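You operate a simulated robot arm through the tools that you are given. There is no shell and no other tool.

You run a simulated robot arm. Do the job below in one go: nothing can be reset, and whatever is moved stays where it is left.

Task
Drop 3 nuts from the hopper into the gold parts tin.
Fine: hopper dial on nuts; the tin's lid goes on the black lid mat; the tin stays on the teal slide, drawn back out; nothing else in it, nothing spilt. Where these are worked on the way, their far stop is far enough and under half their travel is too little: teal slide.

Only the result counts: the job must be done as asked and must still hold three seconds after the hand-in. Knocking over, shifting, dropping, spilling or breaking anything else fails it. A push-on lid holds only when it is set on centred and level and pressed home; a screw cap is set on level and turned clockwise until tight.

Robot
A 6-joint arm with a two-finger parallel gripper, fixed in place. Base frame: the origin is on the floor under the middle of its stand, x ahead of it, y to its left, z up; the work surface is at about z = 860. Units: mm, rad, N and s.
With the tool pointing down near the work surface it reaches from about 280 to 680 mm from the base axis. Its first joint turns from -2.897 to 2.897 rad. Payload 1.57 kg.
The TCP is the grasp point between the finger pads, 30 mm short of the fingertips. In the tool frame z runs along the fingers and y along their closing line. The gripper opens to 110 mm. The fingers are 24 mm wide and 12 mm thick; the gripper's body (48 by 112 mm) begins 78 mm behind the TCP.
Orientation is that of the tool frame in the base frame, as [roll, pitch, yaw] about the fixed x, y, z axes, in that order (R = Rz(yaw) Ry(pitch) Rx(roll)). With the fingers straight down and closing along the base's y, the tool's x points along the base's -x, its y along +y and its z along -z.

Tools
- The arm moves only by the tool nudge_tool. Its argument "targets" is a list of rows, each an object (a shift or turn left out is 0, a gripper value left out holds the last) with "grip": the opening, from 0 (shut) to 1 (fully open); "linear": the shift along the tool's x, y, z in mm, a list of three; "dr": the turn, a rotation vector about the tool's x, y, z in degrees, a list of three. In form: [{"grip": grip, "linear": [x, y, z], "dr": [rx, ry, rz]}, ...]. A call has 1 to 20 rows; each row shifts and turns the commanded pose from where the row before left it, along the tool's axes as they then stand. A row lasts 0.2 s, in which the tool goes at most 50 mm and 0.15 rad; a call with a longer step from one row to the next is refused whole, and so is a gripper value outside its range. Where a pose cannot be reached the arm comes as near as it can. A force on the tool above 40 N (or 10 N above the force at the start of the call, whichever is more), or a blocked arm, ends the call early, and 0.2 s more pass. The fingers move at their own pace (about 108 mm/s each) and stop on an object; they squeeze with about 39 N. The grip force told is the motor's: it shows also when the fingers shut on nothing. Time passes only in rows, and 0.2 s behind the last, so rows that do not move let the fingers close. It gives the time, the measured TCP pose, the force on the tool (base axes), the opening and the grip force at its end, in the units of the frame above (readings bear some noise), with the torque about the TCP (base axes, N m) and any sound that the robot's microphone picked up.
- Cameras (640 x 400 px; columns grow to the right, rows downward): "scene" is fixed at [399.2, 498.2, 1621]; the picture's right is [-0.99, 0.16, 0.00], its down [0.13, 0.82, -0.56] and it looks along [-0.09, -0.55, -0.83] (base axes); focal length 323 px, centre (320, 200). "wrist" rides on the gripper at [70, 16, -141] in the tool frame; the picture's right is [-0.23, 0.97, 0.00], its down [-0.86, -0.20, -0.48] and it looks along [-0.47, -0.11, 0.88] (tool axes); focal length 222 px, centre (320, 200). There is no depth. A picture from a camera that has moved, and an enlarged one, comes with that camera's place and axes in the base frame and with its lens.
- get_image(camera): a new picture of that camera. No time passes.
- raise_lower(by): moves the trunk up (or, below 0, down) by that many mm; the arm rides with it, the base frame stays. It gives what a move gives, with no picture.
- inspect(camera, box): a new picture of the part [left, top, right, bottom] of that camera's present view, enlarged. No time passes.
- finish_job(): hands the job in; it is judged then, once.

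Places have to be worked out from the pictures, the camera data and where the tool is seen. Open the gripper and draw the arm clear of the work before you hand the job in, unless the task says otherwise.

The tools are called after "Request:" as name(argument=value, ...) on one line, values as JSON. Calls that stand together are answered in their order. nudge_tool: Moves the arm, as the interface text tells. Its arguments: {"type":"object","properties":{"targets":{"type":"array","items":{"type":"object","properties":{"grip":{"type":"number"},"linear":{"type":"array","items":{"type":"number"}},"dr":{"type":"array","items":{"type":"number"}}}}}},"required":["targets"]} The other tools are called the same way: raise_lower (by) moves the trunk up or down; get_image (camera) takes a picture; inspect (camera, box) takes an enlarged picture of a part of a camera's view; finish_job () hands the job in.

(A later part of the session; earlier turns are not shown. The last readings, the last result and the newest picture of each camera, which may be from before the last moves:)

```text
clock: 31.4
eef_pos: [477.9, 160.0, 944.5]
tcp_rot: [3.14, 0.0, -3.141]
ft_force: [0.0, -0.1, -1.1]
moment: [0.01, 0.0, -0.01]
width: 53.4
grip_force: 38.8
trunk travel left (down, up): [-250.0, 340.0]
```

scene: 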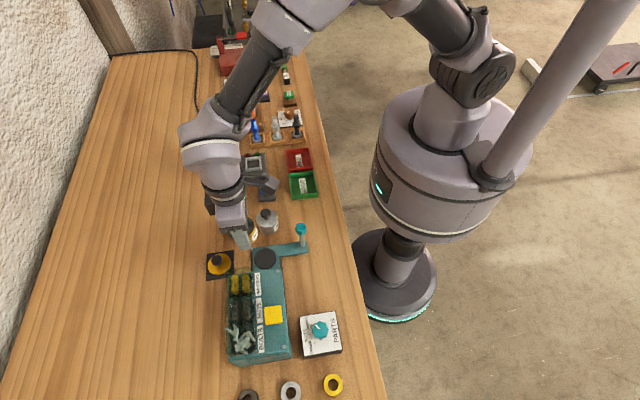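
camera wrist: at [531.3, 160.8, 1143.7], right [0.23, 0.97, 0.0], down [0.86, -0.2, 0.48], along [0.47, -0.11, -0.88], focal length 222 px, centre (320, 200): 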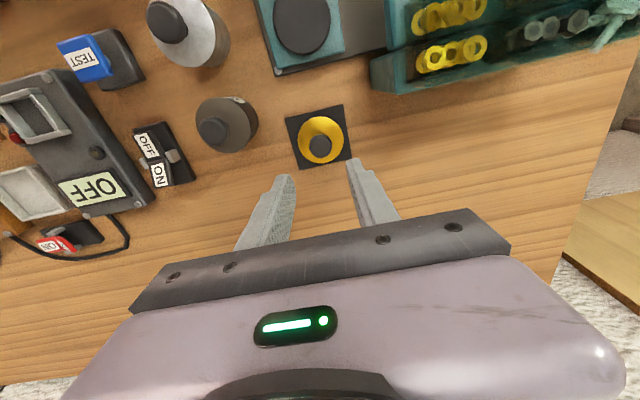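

Readings show the arm's actual pose differs from the command by a few mm: tin centre ≈(479.9,158.9) against pad ≈(481.5,154.8). I shift by (+1.6,−4.3), lower 15 mm and re-check.

Request:
nudge_tool(targets=[{"linear": [-1.6, -4.3, 0]}, {"linear": [0, 0, 10]}, {"linear": [0, 0, 8]}, {}, {}])

Request:
inspect(camera="wrist", box=[285, 120, 375, 190])

Request:
inspect(camera="scene", box=[245, 230, 295, 275])

Request:
nudge_tool(targets=[{}])

Request:
nudge_tool(targets=[{}])

```text
clock: 32.6
eef_pos: [480.3, 155.0, 926.1]
tcp_rot: [3.142, 0.0, 3.142]
ft_force: [-0.4, -0.5, -0.5]
moment: [0.03, 0.0, 0.0]
width: 53.4
grip_force: 39.4
trunk travel left (down, up): [-250.0, 340.0]
```

```text
5.71 times, centred on (330, 155) of wrist
camera zoom: at [411.0, 171.2, 1068.6], right [0.23, 0.97, 0.0], down [0.86, -0.2, 0.48], along [0.47, -0.11, -0.88], focal length 1269 px, centre (263, 457)
```

zoom: 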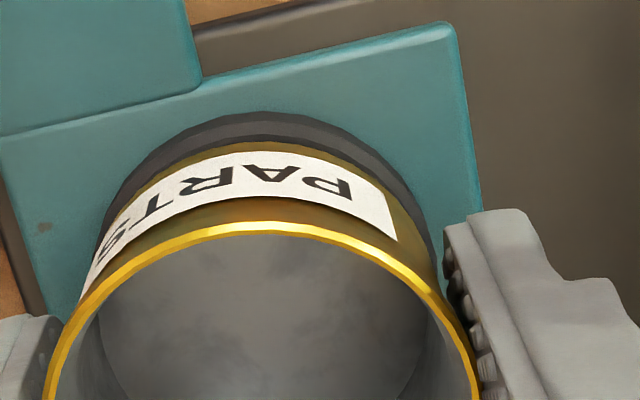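

```text
8.89 times, centred on (270, 252) of scene
camera zoom: at [399.2, 498.2, 1621.0], right [-0.99, 0.16, 0.0], down [0.13, 0.82, -0.56], along [-0.09, -0.55, -0.83], focal length 2868 px, centre (764, -267)
```

zoom: 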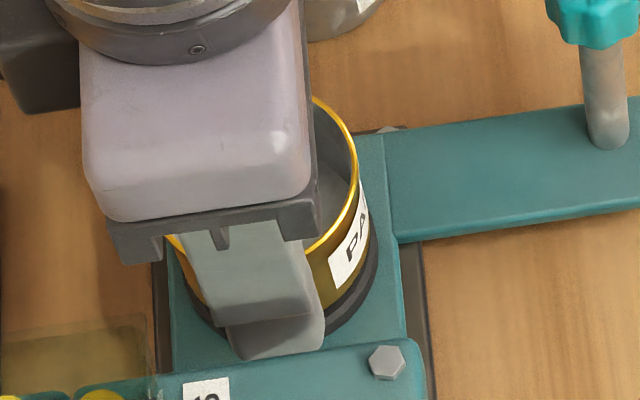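

```text
clock: 33.0
eef_pos: [479.6, 154.8, 927.3]
tcp_rot: [-3.141, 0.0, -3.141]
ft_force: [-0.8, -0.2, -0.2]
moment: [-0.03, -0.02, 0.03]
width: 52.9
grip_force: 38.6
trunk travel left (down, up): [-250.0, 340.0]
```

```text
clock: 33.4
eef_pos: [477.9, 153.9, 927.4]
tcp_rot: [-3.139, -0.001, -3.141]
ft_force: [-0.2, -0.6, -0.8]
moment: [0.0, -0.03, 0.01]
width: 53.3
grip_force: 38.7
trunk travel left (down, up): [-250.0, 340.0]
```

The tin is now centred over the pad in the wrist view to within about 1 mm. I lower to contact.

Request:
nudge_tool(targets=[{"linear": [0, 0, 5]}, {"linear": [0, 0, 4]}, {"linear": [0, 0, 2]}, {}])

Request:
nudge_tool(targets=[{"linear": [0, 0, 1.5]}, {}])

Request:
nudge_tool(targets=[{"linear": [0, 0, 1.5]}, {}])

Request:
inspect(camera="wrist", box=[285, 120, 375, 190])

Request:
inspect(camera="scene", box=[245, 230, 295, 275])

```text
clock: 34.4
eef_pos: [480.2, 155.8, 917.1]
tcp_rot: [3.14, 0.004, -3.141]
ft_force: [2.4, 1.2, 26.5]
moment: [0.01, -0.09, -0.01]
width: 53.3
grip_force: 38.9
trunk travel left (down, up): [-250.0, 340.0]
```

```text
clock: 35.0
eef_pos: [478.0, 154.8, 916.0]
tcp_rot: [-3.14, 0.001, -3.141]
ft_force: [2.9, 3.3, 27.1]
moment: [0.03, -0.03, 0.02]
width: 53.4
grip_force: 38.8
trunk travel left (down, up): [-250.0, 340.0]
```

```text
clock: 35.6
eef_pos: [480.0, 155.1, 913.3]
tcp_rot: [3.141, 0.002, -3.141]
ft_force: [-2.8, 4.2, 26.7]
moment: [0.0, 0.04, -0.04]
width: 53.3
grip_force: 38.8
trunk travel left (down, up): [-250.0, 340.0]
```

```text
5.71 times, centred on (330, 155) of wrist
camera zoom: at [410.5, 171.1, 1055.5], right [0.23, 0.97, 0.0], down [0.85, -0.2, 0.48], along [0.47, -0.11, -0.88], focal length 1269 px, centre (263, 457)
```

zoom: 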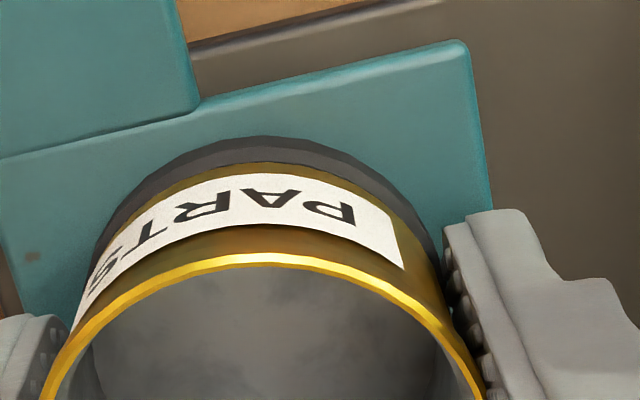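

```text
8.89 times, centred on (270, 252) of scene
camera zoom: at [399.2, 498.2, 1621.0], right [-0.99, 0.16, 0.0], down [0.13, 0.82, -0.56], along [-0.09, -0.55, -0.83], focal length 2868 px, centre (764, -267)
```

zoom: 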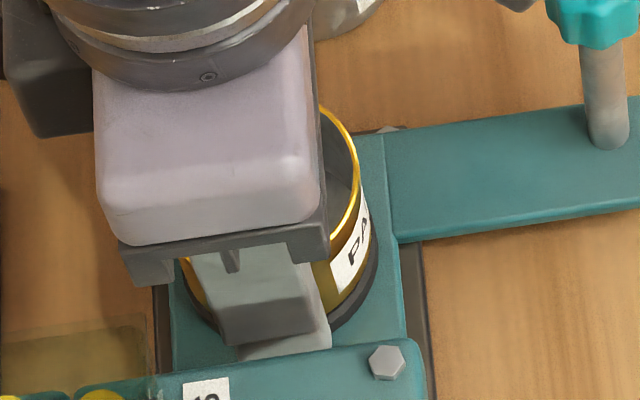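

The tin is down on the pad (contact 26 N, fingers slid a bit down its side). I ease, open gently and rise clear.

Request:
nudge_tool(targets=[{"linear": [0, 0, -1]}, {"grip": 0.52}, {"grip": 0.6}, {}, {}])

Request:
nudge_tool(targets=[{"linear": [0, 0, -8]}, {"linear": [0, 0, -20]}, {"linear": [0, 0, -30]}, {"linear": [0, 0, -35]}, {}])

Request:
get_image(camera="wrist")

Request:
inspect(camera="scene", box=[230, 220, 320, 285])

```text
clock: 36.8
eef_pos: [481.2, 155.7, 914.9]
tcp_rot: [3.141, 0.001, 3.142]
ft_force: [-0.3, 0.0, -0.2]
moment: [0.0, -0.01, 0.0]
width: 66.3
grip_force: 0.1
trunk travel left (down, up): [-250.0, 340.0]
```

```text
clock: 38.0
eef_pos: [478.5, 153.8, 1009.9]
tcp_rot: [3.141, 0.0, 3.142]
ft_force: [-0.3, 1.0, 1.2]
moment: [0.05, -0.02, 0.02]
width: 65.9
grip_force: 0.0
trunk travel left (down, up): [-250.0, 340.0]
```

```text
taken
camera wrist: at [411.0, 170.1, 1149.8], right [0.23, 0.97, 0.0], down [0.86, -0.2, 0.48], along [0.47, -0.11, -0.88], focal length 222 px, centre (320, 200)
```

wrist: 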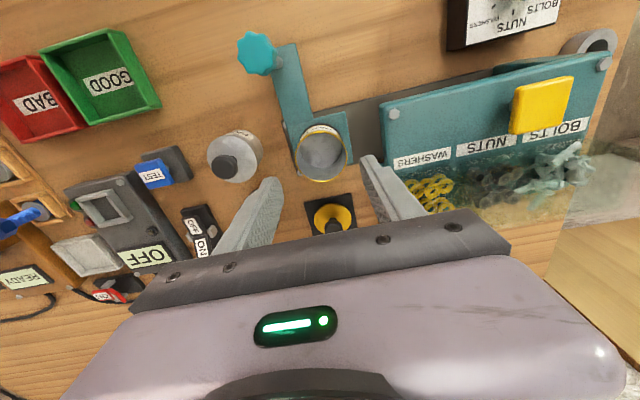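

```text
6.15 times, centred on (275, 252) of scene
camera zoom: at [399.2, 498.2, 1621.0], right [-0.99, 0.16, 0.0], down [0.13, 0.82, -0.56], along [-0.09, -0.55, -0.83], focal length 1985 px, centre (597, -123)
```

zoom: 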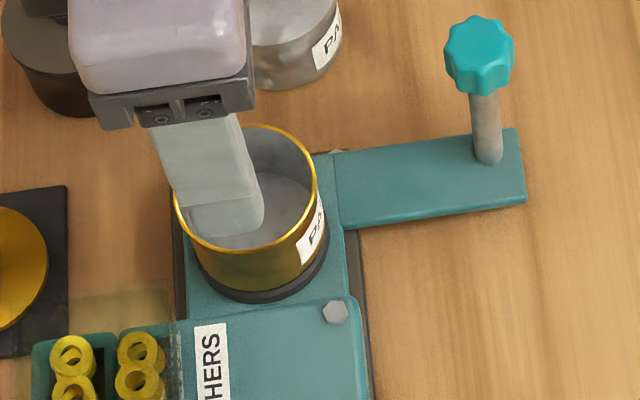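

The tin sits centred on the pad. Next the dial: I raise a bit and move over to hover above the dial near (375,351).

Request:
nudge_tool(targets=[{"linear": [0, 0, -25]}, {"linear": [14, 27, 0]}, {"linear": [18, 34, 0]}, {"linear": [18, 34, 0]}, {"linear": [18, 34, 0]}, {"linear": [18, 34, 0]}, {"linear": [18, 34, 0]}, {"linear": [0, 0, 15]}, {}, {}])

Request:
get_image(camera="wrist")

Request:
inspect(camera="scene", box=[210, 220, 360, 360])

Request:
nudge_tool(targets=[{}])

```text
clock: 40.2
eef_pos: [378.6, 351.5, 1017.7]
tcp_rot: [3.14, 0.001, -3.141]
ft_force: [0.0, -0.7, -0.3]
moment: [0.02, 0.0, 0.0]
width: 66.2
grip_force: 0.1
trunk travel left (down, up): [-250.0, 340.0]
```

```text
taken
camera wrist: at [310.2, 368.6, 1158.4], right [0.23, 0.97, 0.0], down [0.86, -0.2, 0.48], along [0.47, -0.11, -0.88], focal length 222 px, centre (320, 200)
```

wrist: 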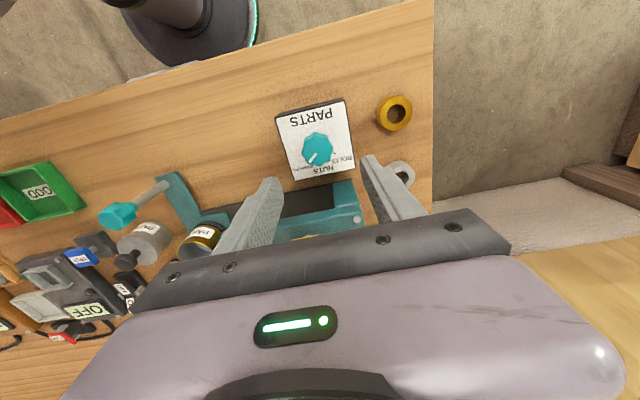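

```text
2.86 times, centred on (285, 290) of scene
camera zoom: at [399.2, 498.2, 1621.0], right [-0.99, 0.16, 0.0], down [0.13, 0.82, -0.56], along [-0.09, -0.55, -0.83], focal length 922 px, centre (420, -57)
```

zoom: 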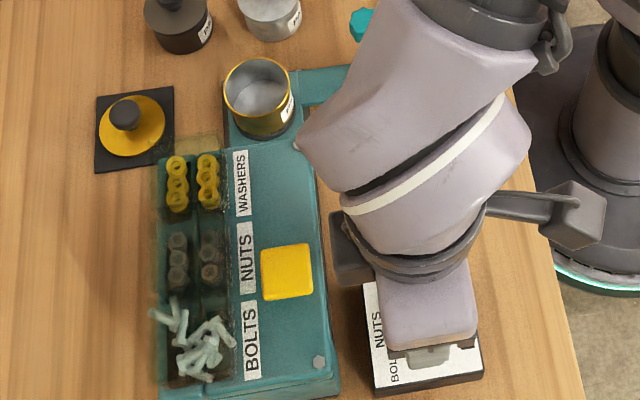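

```text
clock: 40.6
eef_pos: [380.0, 351.6, 1017.5]
tcp_rot: [3.141, -0.001, 3.14]
ft_force: [-0.6, -0.1, 0.5]
moment: [0.03, 0.01, -0.01]
width: 65.8
grip_force: 0.0
trunk travel left (down, up): [-250.0, 340.0]
```

Request:
inspect(camera="wrist", box=[265, 90, 375, 190])

Request:
inspect(camera="scene", box=[240, 225, 290, 265])

```text
4.00 times, centred on (320, 140) of wrist
camera zoom: at [310.1, 368.6, 1158.5], right [0.23, 0.97, 0.0], down [0.86, -0.2, 0.48], along [0.47, -0.11, -0.88], focal length 888 px, centre (320, 440)
```

zoom: 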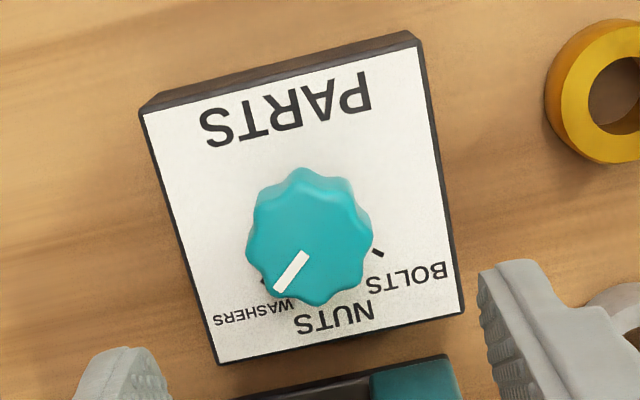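

```text
10.00 times, centred on (265, 245) of scene
camera zoom: at [399.2, 498.2, 1621.0], right [-0.99, 0.16, 0.0], down [0.13, 0.82, -0.56], along [-0.09, -0.55, -0.83], focal length 3226 px, centre (870, -250)
```

zoom: 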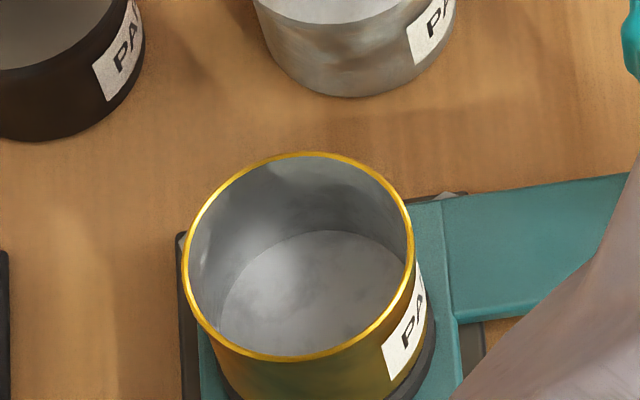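

Dial centre is judged at about (375.8,349.6), knob top z≈918, panel z≈892. I align and descend partway, then check.

Request:
nudge_tool(targets=[{"linear": [3.5, -2, 10]}, {"linear": [0, 0, 20]}, {"linear": [0, 0, 20]}, {"linear": [0, 0, 15]}, {}, {}])

Request:
inspect(camera="wrist", box=[250, 100, 400, 220])

Request:
nudge_tool(targets=[{}])

```text
clock: 42.0
eef_pos: [372.8, 348.5, 952.4]
tcp_rot: [-3.141, 0.001, 3.141]
ft_force: [-0.6, 0.2, -0.5]
moment: [0.01, -0.01, 0.01]
width: 65.9
grip_force: 0.1
trunk travel left (down, up): [-250.0, 340.0]
```

```text
3.33 times, centred on (325, 160) of wrist
camera zoom: at [304.4, 365.3, 1093.3], right [0.23, 0.97, 0.0], down [0.86, -0.2, 0.48], along [0.47, -0.11, -0.88], focal length 740 px, centre (303, 333)
```

zoom: 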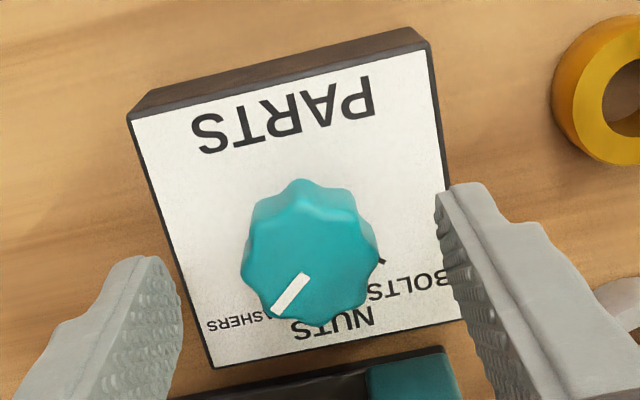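

```text
clock: 42.4
eef_pos: [372.9, 348.5, 951.2]
tcp_rot: [-3.141, 0.001, -3.141]
ft_force: [0.5, 0.0, 0.1]
moment: [-0.01, 0.04, 0.01]
width: 65.7
grip_force: 0.1
trunk travel left (down, up): [-250.0, 340.0]
```

Now the TCP reads (372.9,348.5) with the dial at about (376.3,349.8); I correct and descend to z≈928.

Request:
nudge_tool(targets=[{"linear": [-3.4, 1.2, 8]}, {"linear": [0, 0, 8]}, {"linear": [0, 0, 7]}, {}, {}])

Request:
inspect(camera="wrist", box=[250, 100, 400, 220])

Request:
nudge_tool(targets=[{}])

```text
clock: 43.6
eef_pos: [375.2, 350.1, 930.0]
tcp_rot: [-3.141, 0.001, 3.142]
ft_force: [-0.3, -0.2, 0.2]
moment: [-0.01, -0.01, 0.0]
width: 66.0
grip_force: 0.1
trunk travel left (down, up): [-250.0, 340.0]
```

```text
3.33 times, centred on (325, 160) of wrist
camera zoom: at [306.7, 366.2, 1071.1], right [0.23, 0.97, 0.0], down [0.86, -0.2, 0.48], along [0.47, -0.11, -0.88], focal length 740 px, centre (303, 333)
```

zoom: 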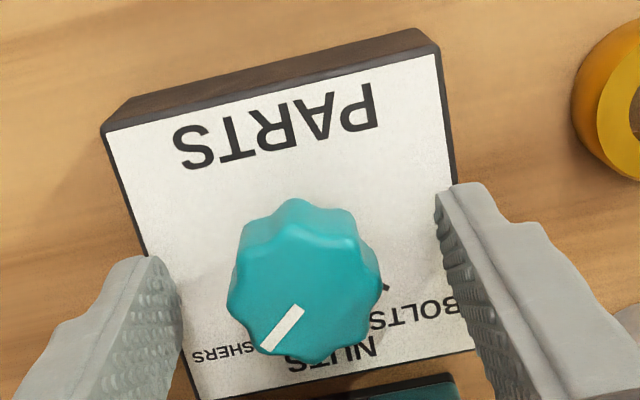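

```text
clock: 44.0
eef_pos: [374.5, 350.6, 930.3]
tcp_rot: [-3.141, 0.0, -3.141]
ft_force: [-0.8, -0.3, 0.0]
moment: [0.0, 0.04, -0.02]
width: 65.7
grip_force: 0.0
trunk travel left (down, up): [-250.0, 340.0]
```

Well aligned in y; I nudge +1.5 in x, 2 mm lower and close on the dial knob.

Request:
nudge_tool(targets=[{"linear": [-1.5, 0, 2]}, {"grip": 0.35}, {"grip": 0.2}, {"grip": 0.0}, {}, {}])

Request:
inspect(camera="wrist", box=[250, 100, 400, 220])

```text
clock: 45.4
eef_pos: [375.7, 350.9, 926.8]
tcp_rot: [-3.141, 0.0, 3.141]
ft_force: [1.2, -0.4, 1.8]
moment: [0.01, -0.02, -0.01]
width: 32.3
grip_force: 40.6
trunk travel left (down, up): [-250.0, 340.0]
```

```text
3.33 times, centred on (325, 160) of wrist
camera zoom: at [308.7, 366.3, 1068.5], right [0.23, 0.97, 0.0], down [0.86, -0.2, 0.48], along [0.47, -0.11, -0.88], focal length 740 px, centre (303, 333)
```

zoom: 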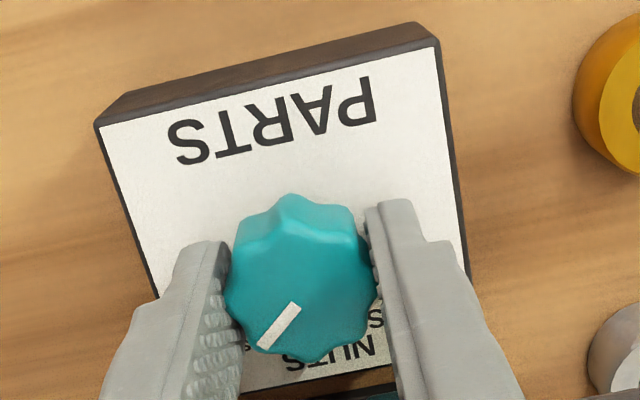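

Gripped with little side force. I turn the dial counter-clockwise (seen from above) by 50°.

Request:
nudge_tool(targets=[{"dr": [0, 0, -4]}, {"dr": [0, 0, -7]}, {"dr": [0, 0, -8]}, {"dr": [0, 0, -8]}, {"dr": [0, 0, -8]}, {"dr": [0, 0, -8]}, {"dr": [0, 0, -7]}, {}, {}])

Request:
get_image(camera="wrist")

Request:
inspect(camera="wrist", box=[250, 100, 400, 220])

Request:
inspect(camera="scene", box=[270, 280, 370, 370])

```text
clock: 47.4
eef_pos: [377.4, 351.6, 927.6]
tcp_rot: [-3.14, -0.003, -2.269]
ft_force: [-9.2, 16.5, -12.9]
moment: [0.7, -0.04, -0.02]
width: 32.2
grip_force: 40.5
trunk travel left (down, up): [-250.0, 340.0]
```

```text
taken
camera wrist: at [320.4, 309.1, 1068.7], right [-0.6, 0.8, 0.0], down [0.7, 0.53, 0.48], along [0.38, 0.29, -0.88], focal length 222 px, centre (320, 200)
```

wrist: 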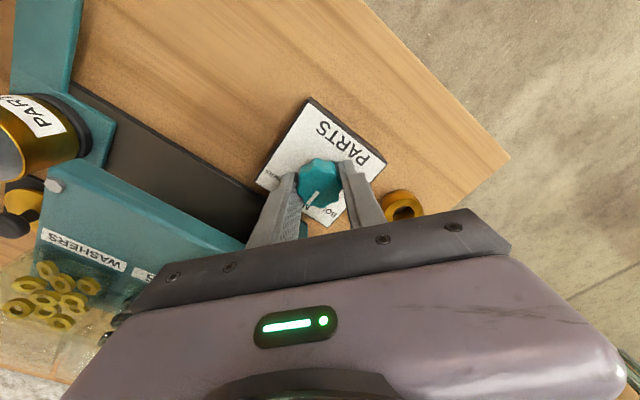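

```text
3.33 times, centred on (325, 160) of wrist
camera zoom: at [320.4, 309.1, 1068.7], right [-0.6, 0.8, 0.0], down [0.7, 0.53, 0.48], along [0.38, 0.29, -0.88], focal length 740 px, centre (303, 333)
```

zoom: 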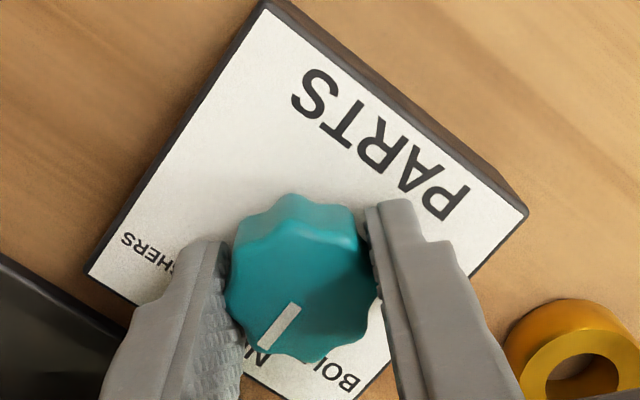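

```text
4.44 times, centred on (320, 325) of scene
camera zoom: at [399.2, 498.2, 1621.0], right [-0.99, 0.16, 0.0], down [0.13, 0.82, -0.56], along [-0.09, -0.55, -0.83], focal length 1434 px, centre (320, -356)
```

zoom: 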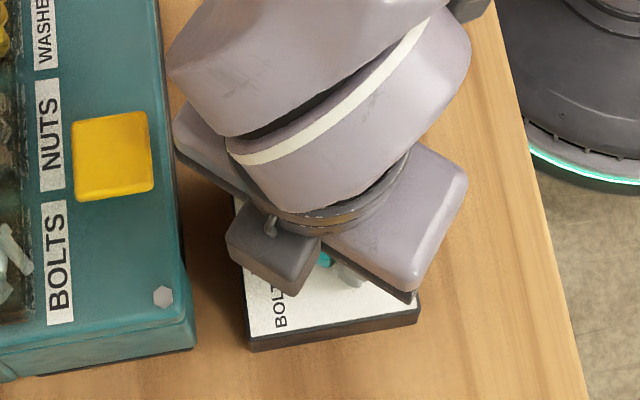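

The knob turned with the gripper. I open, rise and check the pointer.

Request:
nudge_tool(targets=[{"grip": 0.5}, {}, {}, {"linear": [0, 0, -15]}, {"linear": [0, 0, -30]}, {"linear": [0, 0, -35]}, {}])

Request:
inspect(camera="wrist", box=[260, 80, 400, 200])

Request:
inspect(camera="scene", box=[270, 280, 370, 370])

```text
clock: 49.0
eef_pos: [373.7, 351.4, 1005.4]
tcp_rot: [3.142, 0.0, -2.268]
ft_force: [0.1, 1.0, 0.5]
moment: [0.05, 0.03, 0.0]
width: 54.9
grip_force: 0.0
trunk travel left (down, up): [-250.0, 340.0]
```

```text
3.33 times, centred on (330, 140) of wrist
camera zoom: at [318.0, 308.1, 1147.8], right [-0.6, 0.8, 0.0], down [0.7, 0.53, 0.48], along [0.38, 0.29, -0.88], focal length 740 px, centre (287, 400)
```

zoom: 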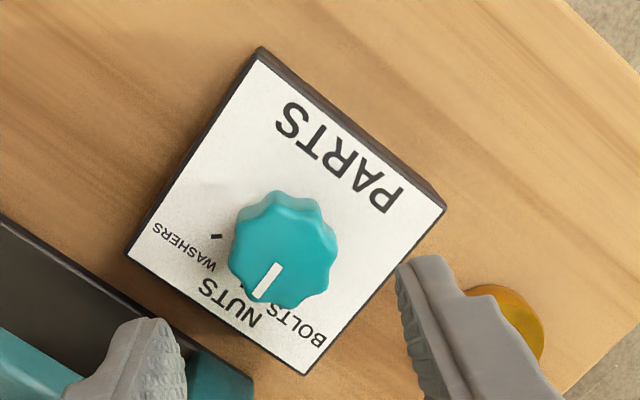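

```text
4.44 times, centred on (320, 325) of scene
camera zoom: at [399.2, 498.2, 1621.0], right [-0.99, 0.16, 0.0], down [0.13, 0.82, -0.56], along [-0.09, -0.55, -0.83], focal length 1434 px, centre (320, -356)
```

zoom: 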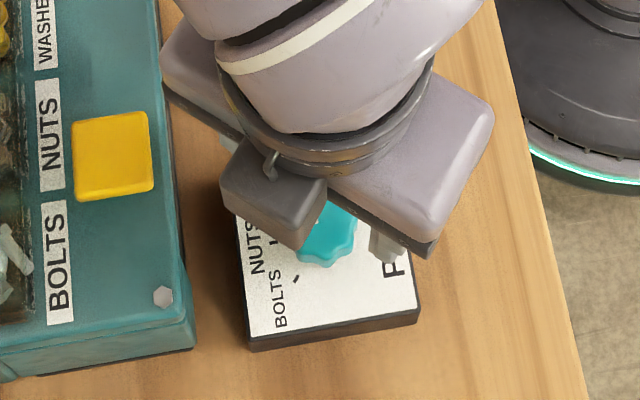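

The pointer looks to be close to NUTS. I turn the gripper back, lift and move toward the slide handle, which also clears the view of the dial.

Request:
nudge_tool(targets=[{"linear": [0, 0, -25]}, {"dr": [0, 0, 8]}, {"dr": [0, 0, 8]}, {"dr": [0, 0, 8]}, {"dr": [0, 0, 8]}, {"dr": [0, 0, 8]}, {"dr": [0, 0, 8]}, {"dr": [0, 0, 2]}, {"linear": [0, -20, 0]}, {"linear": [-2, -37, 0]}, {"linear": [-2, -40, 0]}, {"linear": [-2, -40, 0]}, {"linear": [-2, -40, 0]}, {"linear": [-2, -24, 0]}, {"linear": [0, -20, 0]}, {}])

Request:
inspect(camera="scene", box=[295, 305, 350, 360])

Request:
get_image(camera="wrist")

```text
clock: 52.4
eef_pos: [386.9, 129.6, 1032.5]
tcp_rot: [-3.141, -0.001, -3.141]
ft_force: [0.2, 1.1, -0.6]
moment: [0.02, 0.0, -0.02]
width: 55.2
grip_force: 0.0
trunk travel left (down, up): [-250.0, 340.0]
```

```text
7.27 times, centred on (322, 332) of scene
camera zoom: at [399.2, 498.2, 1621.0], right [-0.99, 0.16, 0.0], down [0.13, 0.82, -0.56], along [-0.09, -0.55, -0.83], focal length 2346 px, centre (302, -764)
```

zoom: 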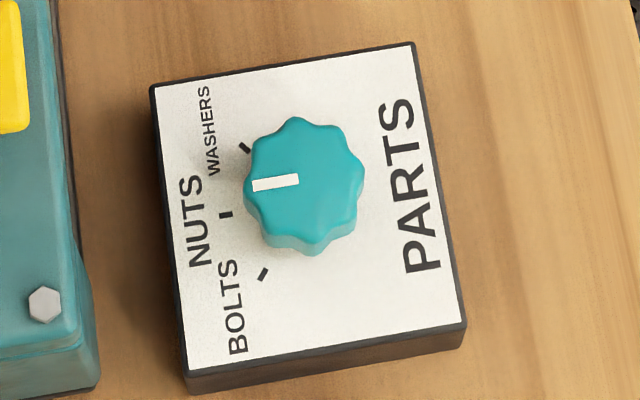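

```text
taken
camera wrist: at [318.9, 145.0, 1174.2], right [0.23, 0.97, 0.0], down [0.85, -0.2, 0.48], along [0.47, -0.11, -0.88], focal length 222 px, centre (320, 200)
```

wrist: 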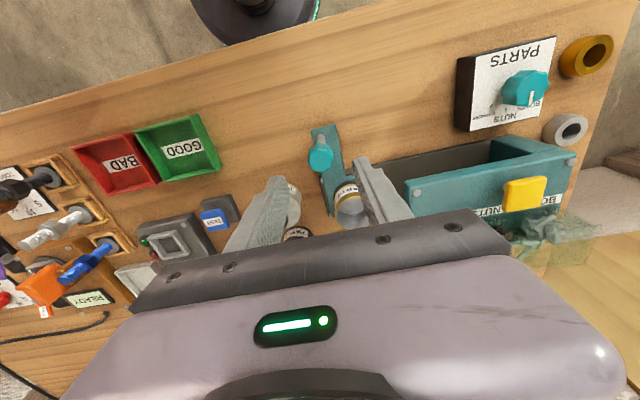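

The dial pointer is now on NUTS (within ~3°). Next I line up with the slide handle knob.

Request:
inspect(camera="wrist", box=[270, 110, 390, 210])

Request:
nudge_tool(targets=[{}])

Request:
nudge_tool(targets=[{}])

```text
4.00 times, centred on (330, 160) of wrist
camera zoom: at [318.9, 145.0, 1174.2], right [0.23, 0.97, 0.0], down [0.85, -0.2, 0.48], along [0.47, -0.11, -0.88], focal length 888 px, centre (280, 360)
```

zoom: 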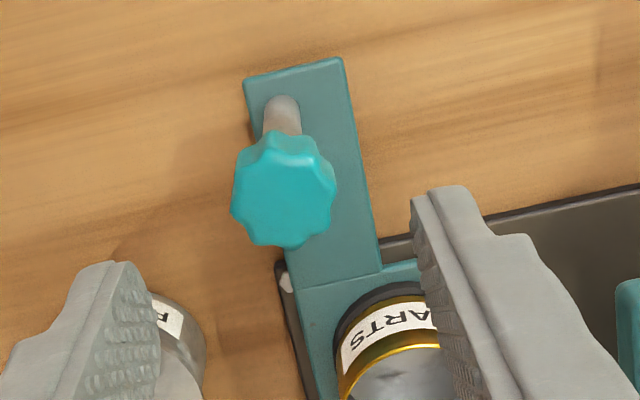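

```text
clock: 52.8
eef_pos: [386.8, 129.6, 1033.2]
tcp_rot: [3.141, -0.002, -3.142]
ft_force: [0.0, 0.8, 0.7]
moment: [0.0, 0.02, -0.01]
width: 55.1
grip_force: 0.0
trunk travel left (down, up): [-250.0, 340.0]
```

```text
clock: 53.2
eef_pos: [388.1, 129.3, 1033.8]
tcp_rot: [-3.142, 0.0, 3.141]
ft_force: [-0.3, 0.7, 0.2]
moment: [-0.01, -0.01, 0.01]
width: 55.1
grip_force: 0.0
trunk travel left (down, up): [-250.0, 340.0]
```

The handle knob is at about (386,129.7), under the TCP. I descend to z≈970 and close on it.

Request:
nudge_tool(targets=[{"linear": [1.2, 0, 20]}, {"linear": [0, 0, 20]}, {"linear": [0, 0, 15]}, {"linear": [0, 0, 8]}, {}, {}])

Request:
inspect(camera="wrist", box=[250, 110, 400, 230])

Request:
inspect(camera="scene", box=[260, 190, 340, 270])

```text
clock: 54.6
eef_pos: [385.3, 129.5, 970.9]
tcp_rot: [-3.14, 0.0, 3.14]
ft_force: [0.2, 0.0, 0.1]
moment: [-0.01, 0.0, 0.0]
width: 55.0
grip_force: 0.0
trunk travel left (down, up): [-250.0, 340.0]
```

```text
3.33 times, centred on (325, 170) of wrist
camera zoom: at [317.7, 145.7, 1111.9], right [0.23, 0.97, 0.0], down [0.86, -0.2, 0.48], along [0.47, -0.11, -0.88], focal length 740 px, centre (303, 300)
```

zoom: 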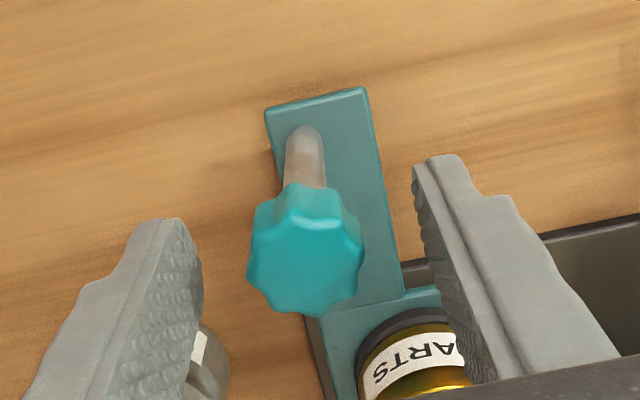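

```text
5.00 times, centred on (300, 230) of scene
camera zoom: at [399.2, 498.2, 1621.0], right [-0.99, 0.16, 0.0], down [0.13, 0.82, -0.56], along [-0.09, -0.55, -0.83], focal length 1613 px, centre (420, 50)
```

zoom: 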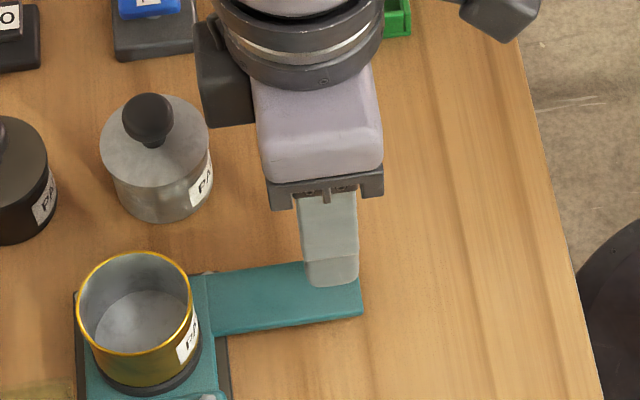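

Alignment is good; I close on the handle knob.

Request:
nudge_tool(targets=[{"grip": 0.3}, {"grip": 0.1}, {"grip": 0.0}, {}, {}])

Request:
inspect(camera="wrist", box=[250, 110, 400, 230])

```text
clock: 55.8
eef_pos: [386.2, 130.3, 970.8]
tcp_rot: [-3.141, -0.001, 3.142]
ft_force: [0.0, 6.6, 0.0]
moment: [0.13, -0.05, -0.01]
width: 24.4
grip_force: 35.9
trunk travel left (down, up): [-250.0, 340.0]
```

```text
3.33 times, centred on (325, 170) of wrist
camera zoom: at [317.6, 146.4, 1112.0], right [0.23, 0.97, 0.0], down [0.85, -0.2, 0.48], along [0.47, -0.11, -0.88], focal length 740 px, centre (303, 300)
```

zoom: 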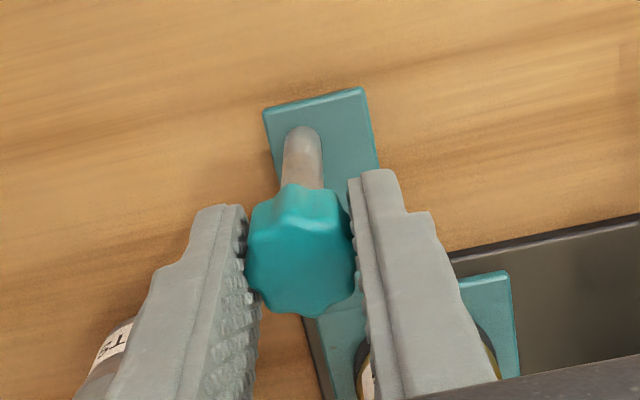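

Gripped the handle knob (width 24.4). I push the slide gently in +y and watch the force.

Request:
nudge_tool(targets=[{"linear": [0, 3, 0]}, {"linear": [0, 5, 0]}, {"linear": [0, 6, 0]}, {"linear": [0, 6, 0]}, {"linear": [0, 6, 0]}, {"linear": [0, 4, 0]}, {}])

Request:
inspect(camera="scene", box=[220, 210, 340, 310])

```text
clock: 57.4
eef_pos: [386.0, 159.3, 971.0]
tcp_rot: [3.142, 0.002, 3.141]
ft_force: [1.5, -0.5, 20.1]
moment: [0.04, 0.14, -0.04]
width: 24.3
grip_force: 36.1
trunk travel left (down, up): [-250.0, 340.0]
```

```text
4.00 times, centred on (280, 260) of scene
camera zoom: at [399.2, 498.2, 1621.0], right [-0.99, 0.16, 0.0], down [0.13, 0.82, -0.56], along [-0.09, -0.55, -0.83], focal length 1290 px, centre (480, -40)
```

zoom: 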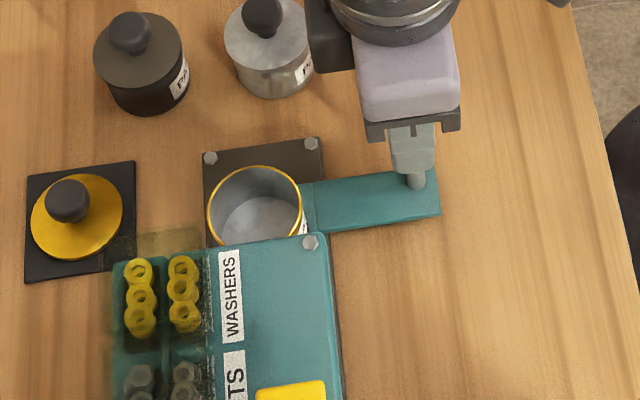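

The slide moves smoothly with the tin upright. I continue pushing, easing up slightly to lessen the vertical force.

Request:
nudge_tool(targets=[{"linear": [0, 3, -1]}, {"linear": [0, 6, -0.5]}, {"linear": [0, 6, 0]}, {"linear": [0, 6, 0]}, {"linear": [0, 6, 0]}, {"linear": [0, 6, 0]}, {"linear": [0, 6, 0]}, {"linear": [0, 6, 0]}, {"linear": [0, 4, 0]}, {}])

Request:
inspect(camera="scene", box=[220, 210, 360, 360])

Request:
get_image(camera="wrist")

```text
clock: 59.6
eef_pos: [386.4, 208.9, 971.5]
tcp_rot: [-3.139, -0.004, 3.141]
ft_force: [-3.0, -0.4, -22.1]
moment: [-0.03, 0.65, -0.05]
width: 24.3
grip_force: 36.7
trunk travel left (down, up): [-250.0, 340.0]
```

```text
2.67 times, centred on (290, 285) of scene
camera zoom: at [399.2, 498.2, 1621.0], right [-0.99, 0.16, 0.0], down [0.13, 0.82, -0.56], along [-0.09, -0.55, -0.83], focal length 860 px, centre (400, -27)
```

zoom: 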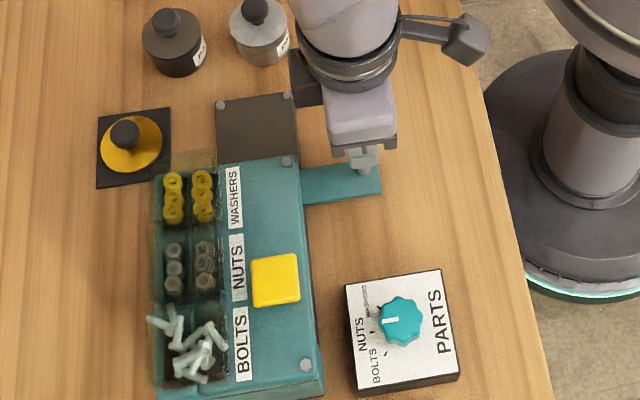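

```text
taken
camera wrist: at [318.0, 225.1, 1112.3], right [0.23, 0.97, 0.0], down [0.86, -0.2, 0.48], along [0.46, -0.11, -0.88], focal length 222 px, centre (320, 200)
```

wrist: 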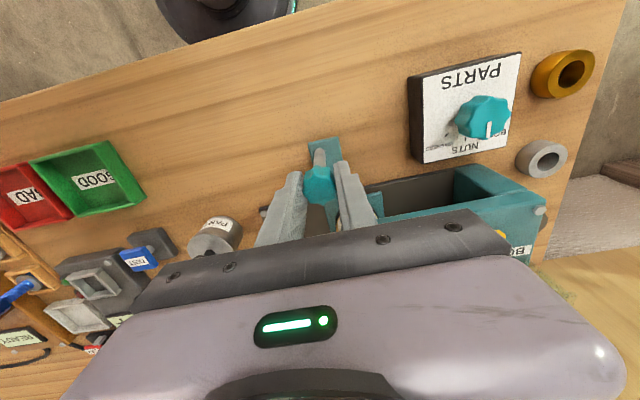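

About 79 mm pushed in without resistance. I continue, correcting the slight upward pull.

Request:
nudge_tool(targets=[{"linear": [0, 3, 0.8]}, {"linear": [0, 6, 0]}, {"linear": [0, 6, 0]}, {"linear": [0, 6, 0]}, {"linear": [0, 6, 0]}, {"linear": [0, 6, 0]}, {"linear": [0, 6, 0]}, {}])

Request:
inspect(camera="scene", box=[220, 210, 360, 360])

Request:
get_image(camera="wrist")

```text
clock: 61.4
eef_pos: [385.9, 245.9, 971.0]
tcp_rot: [-3.141, -0.001, 3.141]
ft_force: [-2.8, -16.2, -8.8]
moment: [-0.38, -0.5, 0.02]
width: 24.3
grip_force: 36.8
trunk travel left (down, up): [-250.0, 340.0]
```

```text
2.67 times, centred on (290, 285) of scene
camera zoom: at [399.2, 498.2, 1621.0], right [-0.99, 0.16, 0.0], down [0.13, 0.82, -0.56], along [-0.09, -0.55, -0.83], focal length 860 px, centre (400, -27)
```

zoom: 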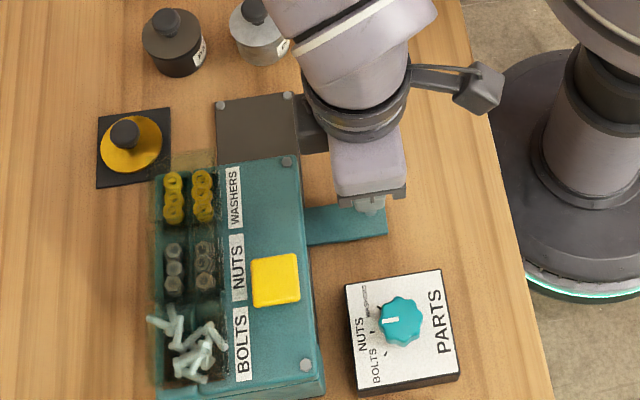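

```text
taken
camera wrist: at [317.8, 261.4, 1112.3], right [0.23, 0.97, 0.0], down [0.86, -0.2, 0.48], along [0.47, -0.11, -0.88], focal length 222 px, centre (320, 200)
```

wrist: 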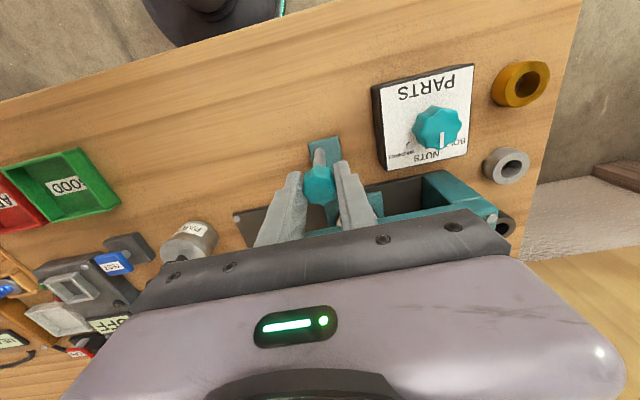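

The push force now shows 16 N back; it may be the stop. I go on in small steps to find out.

Request:
nudge_tool(targets=[{"linear": [0, 2, 0]}, {"linear": [0, 2, 0]}, {}])

Request:
nudge_tool(targets=[{}])

```text
clock: 61.9
eef_pos: [386.4, 245.3, 971.9]
tcp_rot: [-3.139, -0.005, 3.14]
ft_force: [6.7, -22.8, 6.4]
moment: [-0.7, -0.73, 0.07]
width: 24.4
grip_force: 36.3
trunk travel left (down, up): [-250.0, 340.0]
stopped in row 2: the force on the tool passed its limit at 42 N (the readings are from after the stop); the commanded pose is now the measured one
```

```text
clock: 62.3
eef_pos: [386.1, 245.9, 971.3]
tcp_rot: [-3.141, -0.004, 3.139]
ft_force: [10.6, -29.7, 9.4]
moment: [-0.68, -0.03, 0.0]
width: 24.4
grip_force: 36.5
trunk travel left (down, up): [-250.0, 340.0]
```

Blocked at y≈246, i.e. 116 mm of travel. I check inside the hopper opening whether this is the true end stop or something catching.

Request:
inspect(camera="wrist", box=[230, 140, 520, 250])

Request:
inspect(camera="scene", box=[235, 235, 345, 345])

```text
2.21 times, centred on (375, 195) of wrist
camera zoom: at [318.2, 261.7, 1112.5], right [0.23, 0.97, 0.0], down [0.86, -0.2, 0.48], along [0.46, -0.11, -0.88], focal length 490 px, centre (199, 211)
```

zoom: 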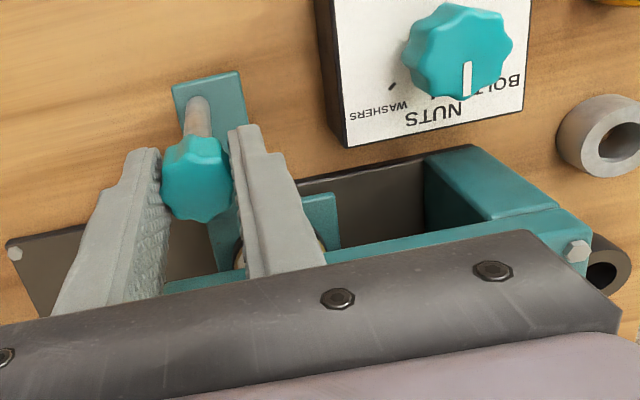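

```text
3.64 times, centred on (290, 290) of scene
camera zoom: at [399.2, 498.2, 1621.0], right [-0.99, 0.16, 0.0], down [0.13, 0.82, -0.56], along [-0.09, -0.55, -0.83], focal length 1173 px, centre (429, -127)
```

zoom: 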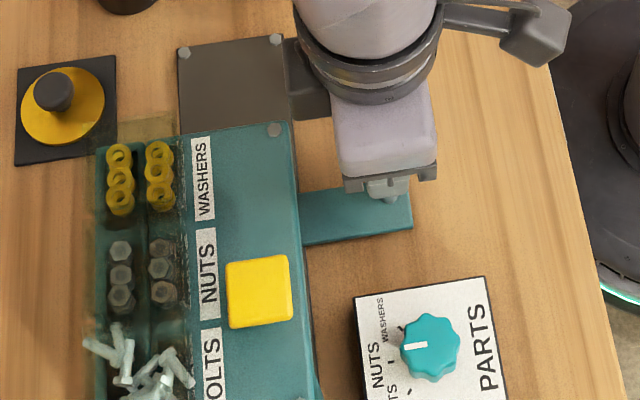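

There is space beyond the plate, so I want a better look. I relax the push, release the knob and rise to view under the hopper.

Request:
nudge_tool(targets=[{"linear": [0, -0.8, 0]}, {"grip": 0.4}, {}, {}, {"linear": [0, 0, -15]}, {"linear": [0, 0, -20]}, {"linear": [20, 0, -10]}, {"linear": [30, 0, 0]}, {"linear": [30, 0, 0]}, {}])

Request:
get_image(camera="wrist")

Request:
inspect(camera="scene", box=[235, 235, 345, 345])

```text
clock: 64.5
eef_pos: [306.0, 251.0, 1015.7]
tcp_rot: [3.142, -0.003, -3.141]
ft_force: [0.3, -0.7, -0.2]
moment: [-0.01, 0.03, 0.02]
width: 43.9
grip_force: 0.0
trunk travel left (down, up): [-250.0, 340.0]
```

```text
taken
camera wrist: at [237.7, 266.9, 1157.1], right [0.23, 0.97, 0.0], down [0.86, -0.2, 0.48], along [0.46, -0.11, -0.88], focal length 222 px, centre (320, 200)
```

wrist: 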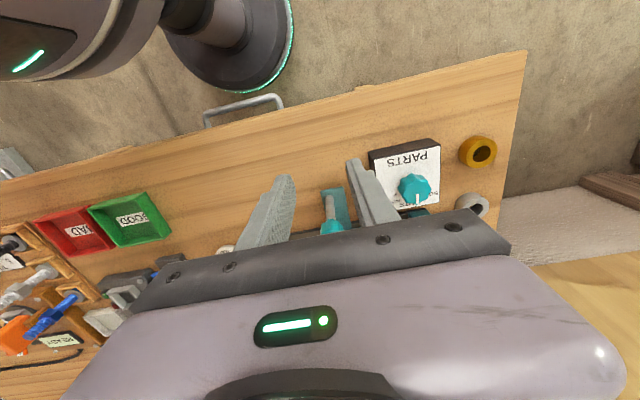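

```text
3.64 times, centred on (290, 290) of scene
camera zoom: at [399.2, 498.2, 1621.0], right [-0.99, 0.16, 0.0], down [0.13, 0.82, -0.56], along [-0.09, -0.55, -0.83], focal length 1173 px, centre (429, -127)
```

zoom: 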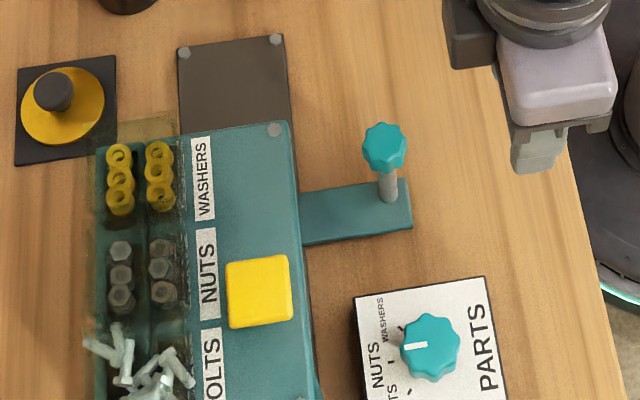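

The gripper hides the opening from here. I move to a spot where the camera can look into the hopper's open side between the fingers.

Request:
nudge_tool(targets=[{"linear": [-20, 12, 0], "grip": 1.0}, {"linear": [-25, 13, 0]}, {"linear": [-25, 13, 0]}, {"linear": [-12, 11, 0]}, {}, {}])

Request:
get_image(camera="wrist")

Request:
inspect(camera="wrist", box=[240, 140, 420, 250])

```text
clock: 65.9
eef_pos: [386.4, 296.8, 1013.6]
tcp_rot: [-3.139, -0.003, 3.139]
ft_force: [0.1, 0.5, -0.3]
moment: [-0.01, -0.01, 0.01]
width: 110.0
grip_force: 0.0
trunk travel left (down, up): [-250.0, 340.0]
```

```text
taken
camera wrist: at [318.7, 313.7, 1155.6], right [0.23, 0.97, 0.0], down [0.86, -0.2, 0.48], along [0.46, -0.11, -0.88], focal length 222 px, centre (320, 200)
```

wrist: 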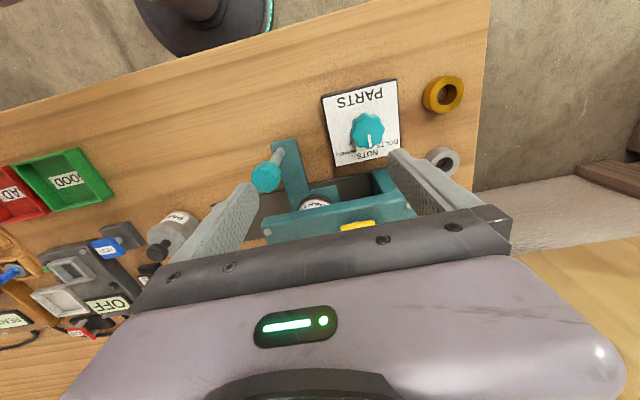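

```text
3.56 times, centred on (330, 195) of wrist
camera zoom: at [318.7, 313.7, 1155.6], right [0.23, 0.97, 0.0], down [0.86, -0.2, 0.48], along [0.46, -0.11, -0.88], focal length 790 px, centre (284, 218)
```

zoom: 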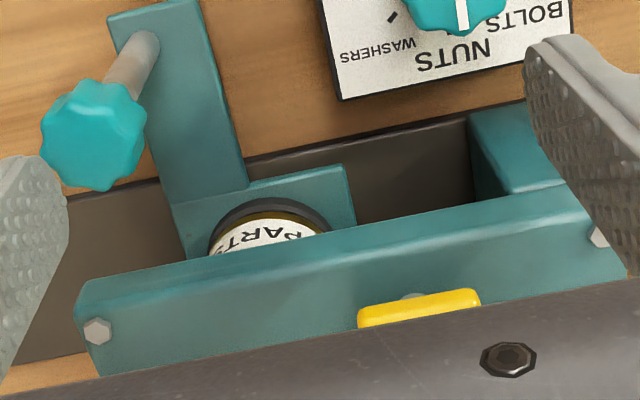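

The slide plate and tin are well inside, the tin still centred on its pad, so this is the slide's own stop. Button top is judged at (463,321,~976). I close the fingers and move above it.

Request:
nudge_tool(targets=[{"linear": [0, 0, -25], "grip": 0.0}, {"linear": [-17, 6, -10]}, {"linear": [-30, 9, 0]}, {"linear": [-30, 9, 0]}, {}, {}])

Request:
get_image(camera="wrist")

Request:
inspect(camera="scene", box=[215, 235, 345, 365])

```text
clock: 67.3
eef_pos: [465.1, 323.1, 1048.4]
tcp_rot: [-3.14, -0.001, 3.141]
ft_force: [0.0, 0.1, -0.3]
moment: [-0.02, 0.02, -0.01]
width: 0.0
grip_force: 21.3
trunk travel left (down, up): [-250.0, 340.0]
```

```text
taken
camera wrist: at [397.3, 339.2, 1190.5], right [0.23, 0.97, 0.0], down [0.86, -0.2, 0.48], along [0.46, -0.11, -0.88], focal length 222 px, centre (320, 200)
```

wrist: 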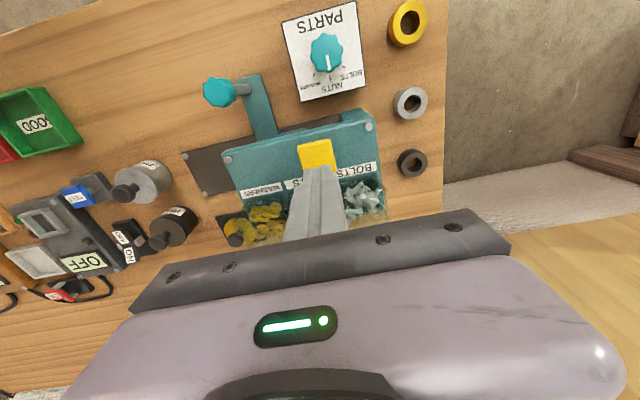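

```text
3.08 times, centred on (280, 300) of scene
camera zoom: at [399.2, 498.2, 1621.0], right [-0.99, 0.16, 0.0], down [0.13, 0.82, -0.56], along [-0.09, -0.55, -0.83], focal length 993 px, centre (443, -108)
```

zoom: 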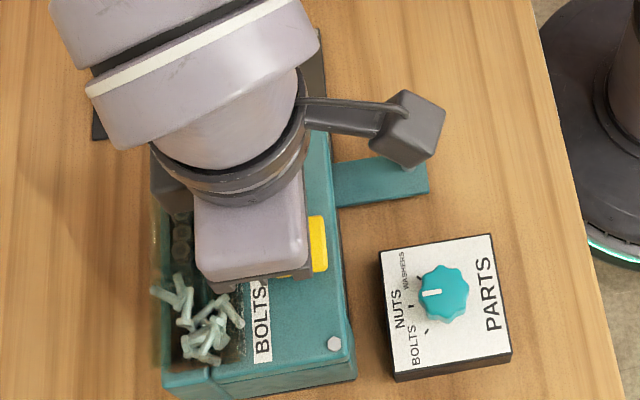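

Request:
inspect(camera="wrist", box=[210, 90, 400, 250])

```text
2.50 times, centred on (305, 170) of wrist
camera zoom: at [397.3, 339.2, 1190.5], right [0.23, 0.97, 0.0], down [0.86, -0.2, 0.48], along [0.46, -0.11, -0.88], focal length 555 px, centre (358, 275)
```

zoom: 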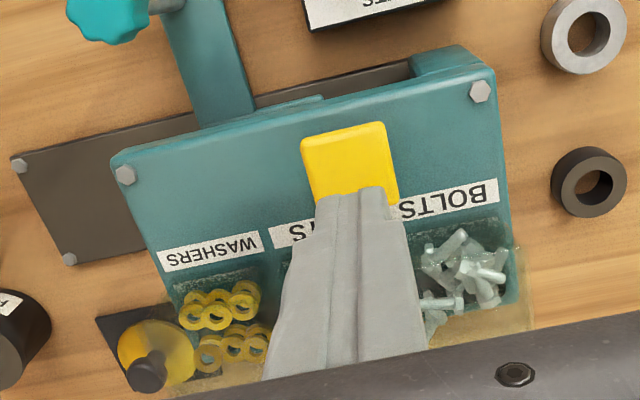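

Button centre ≈(463.5,320), top somewhere around z 965–975. I align and come down to just above it.

Request:
nudge_tool(targets=[{"linear": [1.5, -3, 0]}, {"linear": [0, 0, 15]}, {"linear": [0, 0, 15]}, {"linear": [0, 0, 5]}, {}, {}])

Request:
inspect(camera="wrist", box=[240, 110, 400, 230])

Request:
nudge_tool(targets=[{}])

```text
clock: 68.7
eef_pos: [463.2, 317.2, 1014.7]
tcp_rot: [-3.141, 0.0, 3.14]
ft_force: [0.5, 0.4, -0.6]
moment: [0.0, 0.0, -0.01]
width: 0.0
grip_force: 21.1
trunk travel left (down, up): [-250.0, 340.0]
```

```text
3.33 times, centred on (320, 170) of wrist
camera zoom: at [395.5, 334.9, 1156.0], right [0.23, 0.97, 0.0], down [0.86, -0.2, 0.48], along [0.46, -0.11, -0.88], focal length 740 px, centre (320, 300)
```

zoom: 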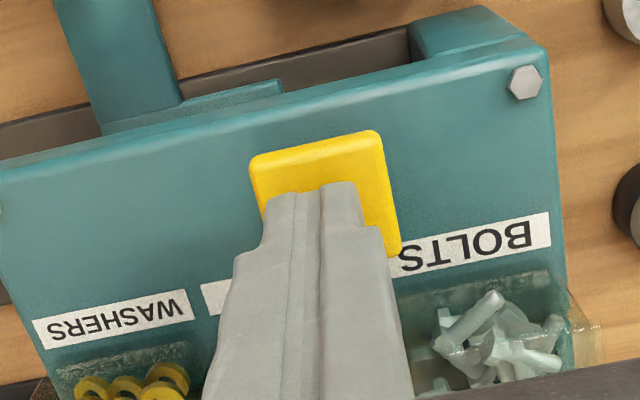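

```text
clock: 69.1
eef_pos: [464.3, 317.7, 1015.0]
tcp_rot: [-3.14, -0.002, 3.139]
ft_force: [0.4, 0.3, 0.0]
moment: [-0.03, -0.02, 0.0]
width: 0.2
grip_force: 21.1
trunk travel left (down, up): [-250.0, 340.0]
```

The fingertips are over the button (centre ≈(465,320.5)). I come down slowly to find contact.

Request:
nudge_tool(targets=[{"linear": [-1, 2.5, 3]}, {"linear": [0, 0, 3]}, {"linear": [0, 0, 2]}, {"linear": [0, 0, 2]}, {}])

Request:
nudge_tool(targets=[{"linear": [0, 0, 1]}, {"linear": [0, 0, 1]}, {}])

```text
clock: 70.3
eef_pos: [464.9, 320.1, 1005.7]
tcp_rot: [-3.14, -0.001, 3.139]
ft_force: [0.3, -0.3, 1.5]
moment: [0.02, 0.0, 0.01]
width: 0.1
grip_force: 21.4
trunk travel left (down, up): [-250.0, 340.0]
```

```text
clock: 71.1
eef_pos: [465.1, 322.1, 1003.4]
tcp_rot: [-3.14, -0.001, 3.141]
ft_force: [-0.8, -1.1, 1.4]
moment: [-0.05, -0.01, -0.05]
width: 0.0
grip_force: 21.1
trunk travel left (down, up): [-250.0, 340.0]
heard: click
```

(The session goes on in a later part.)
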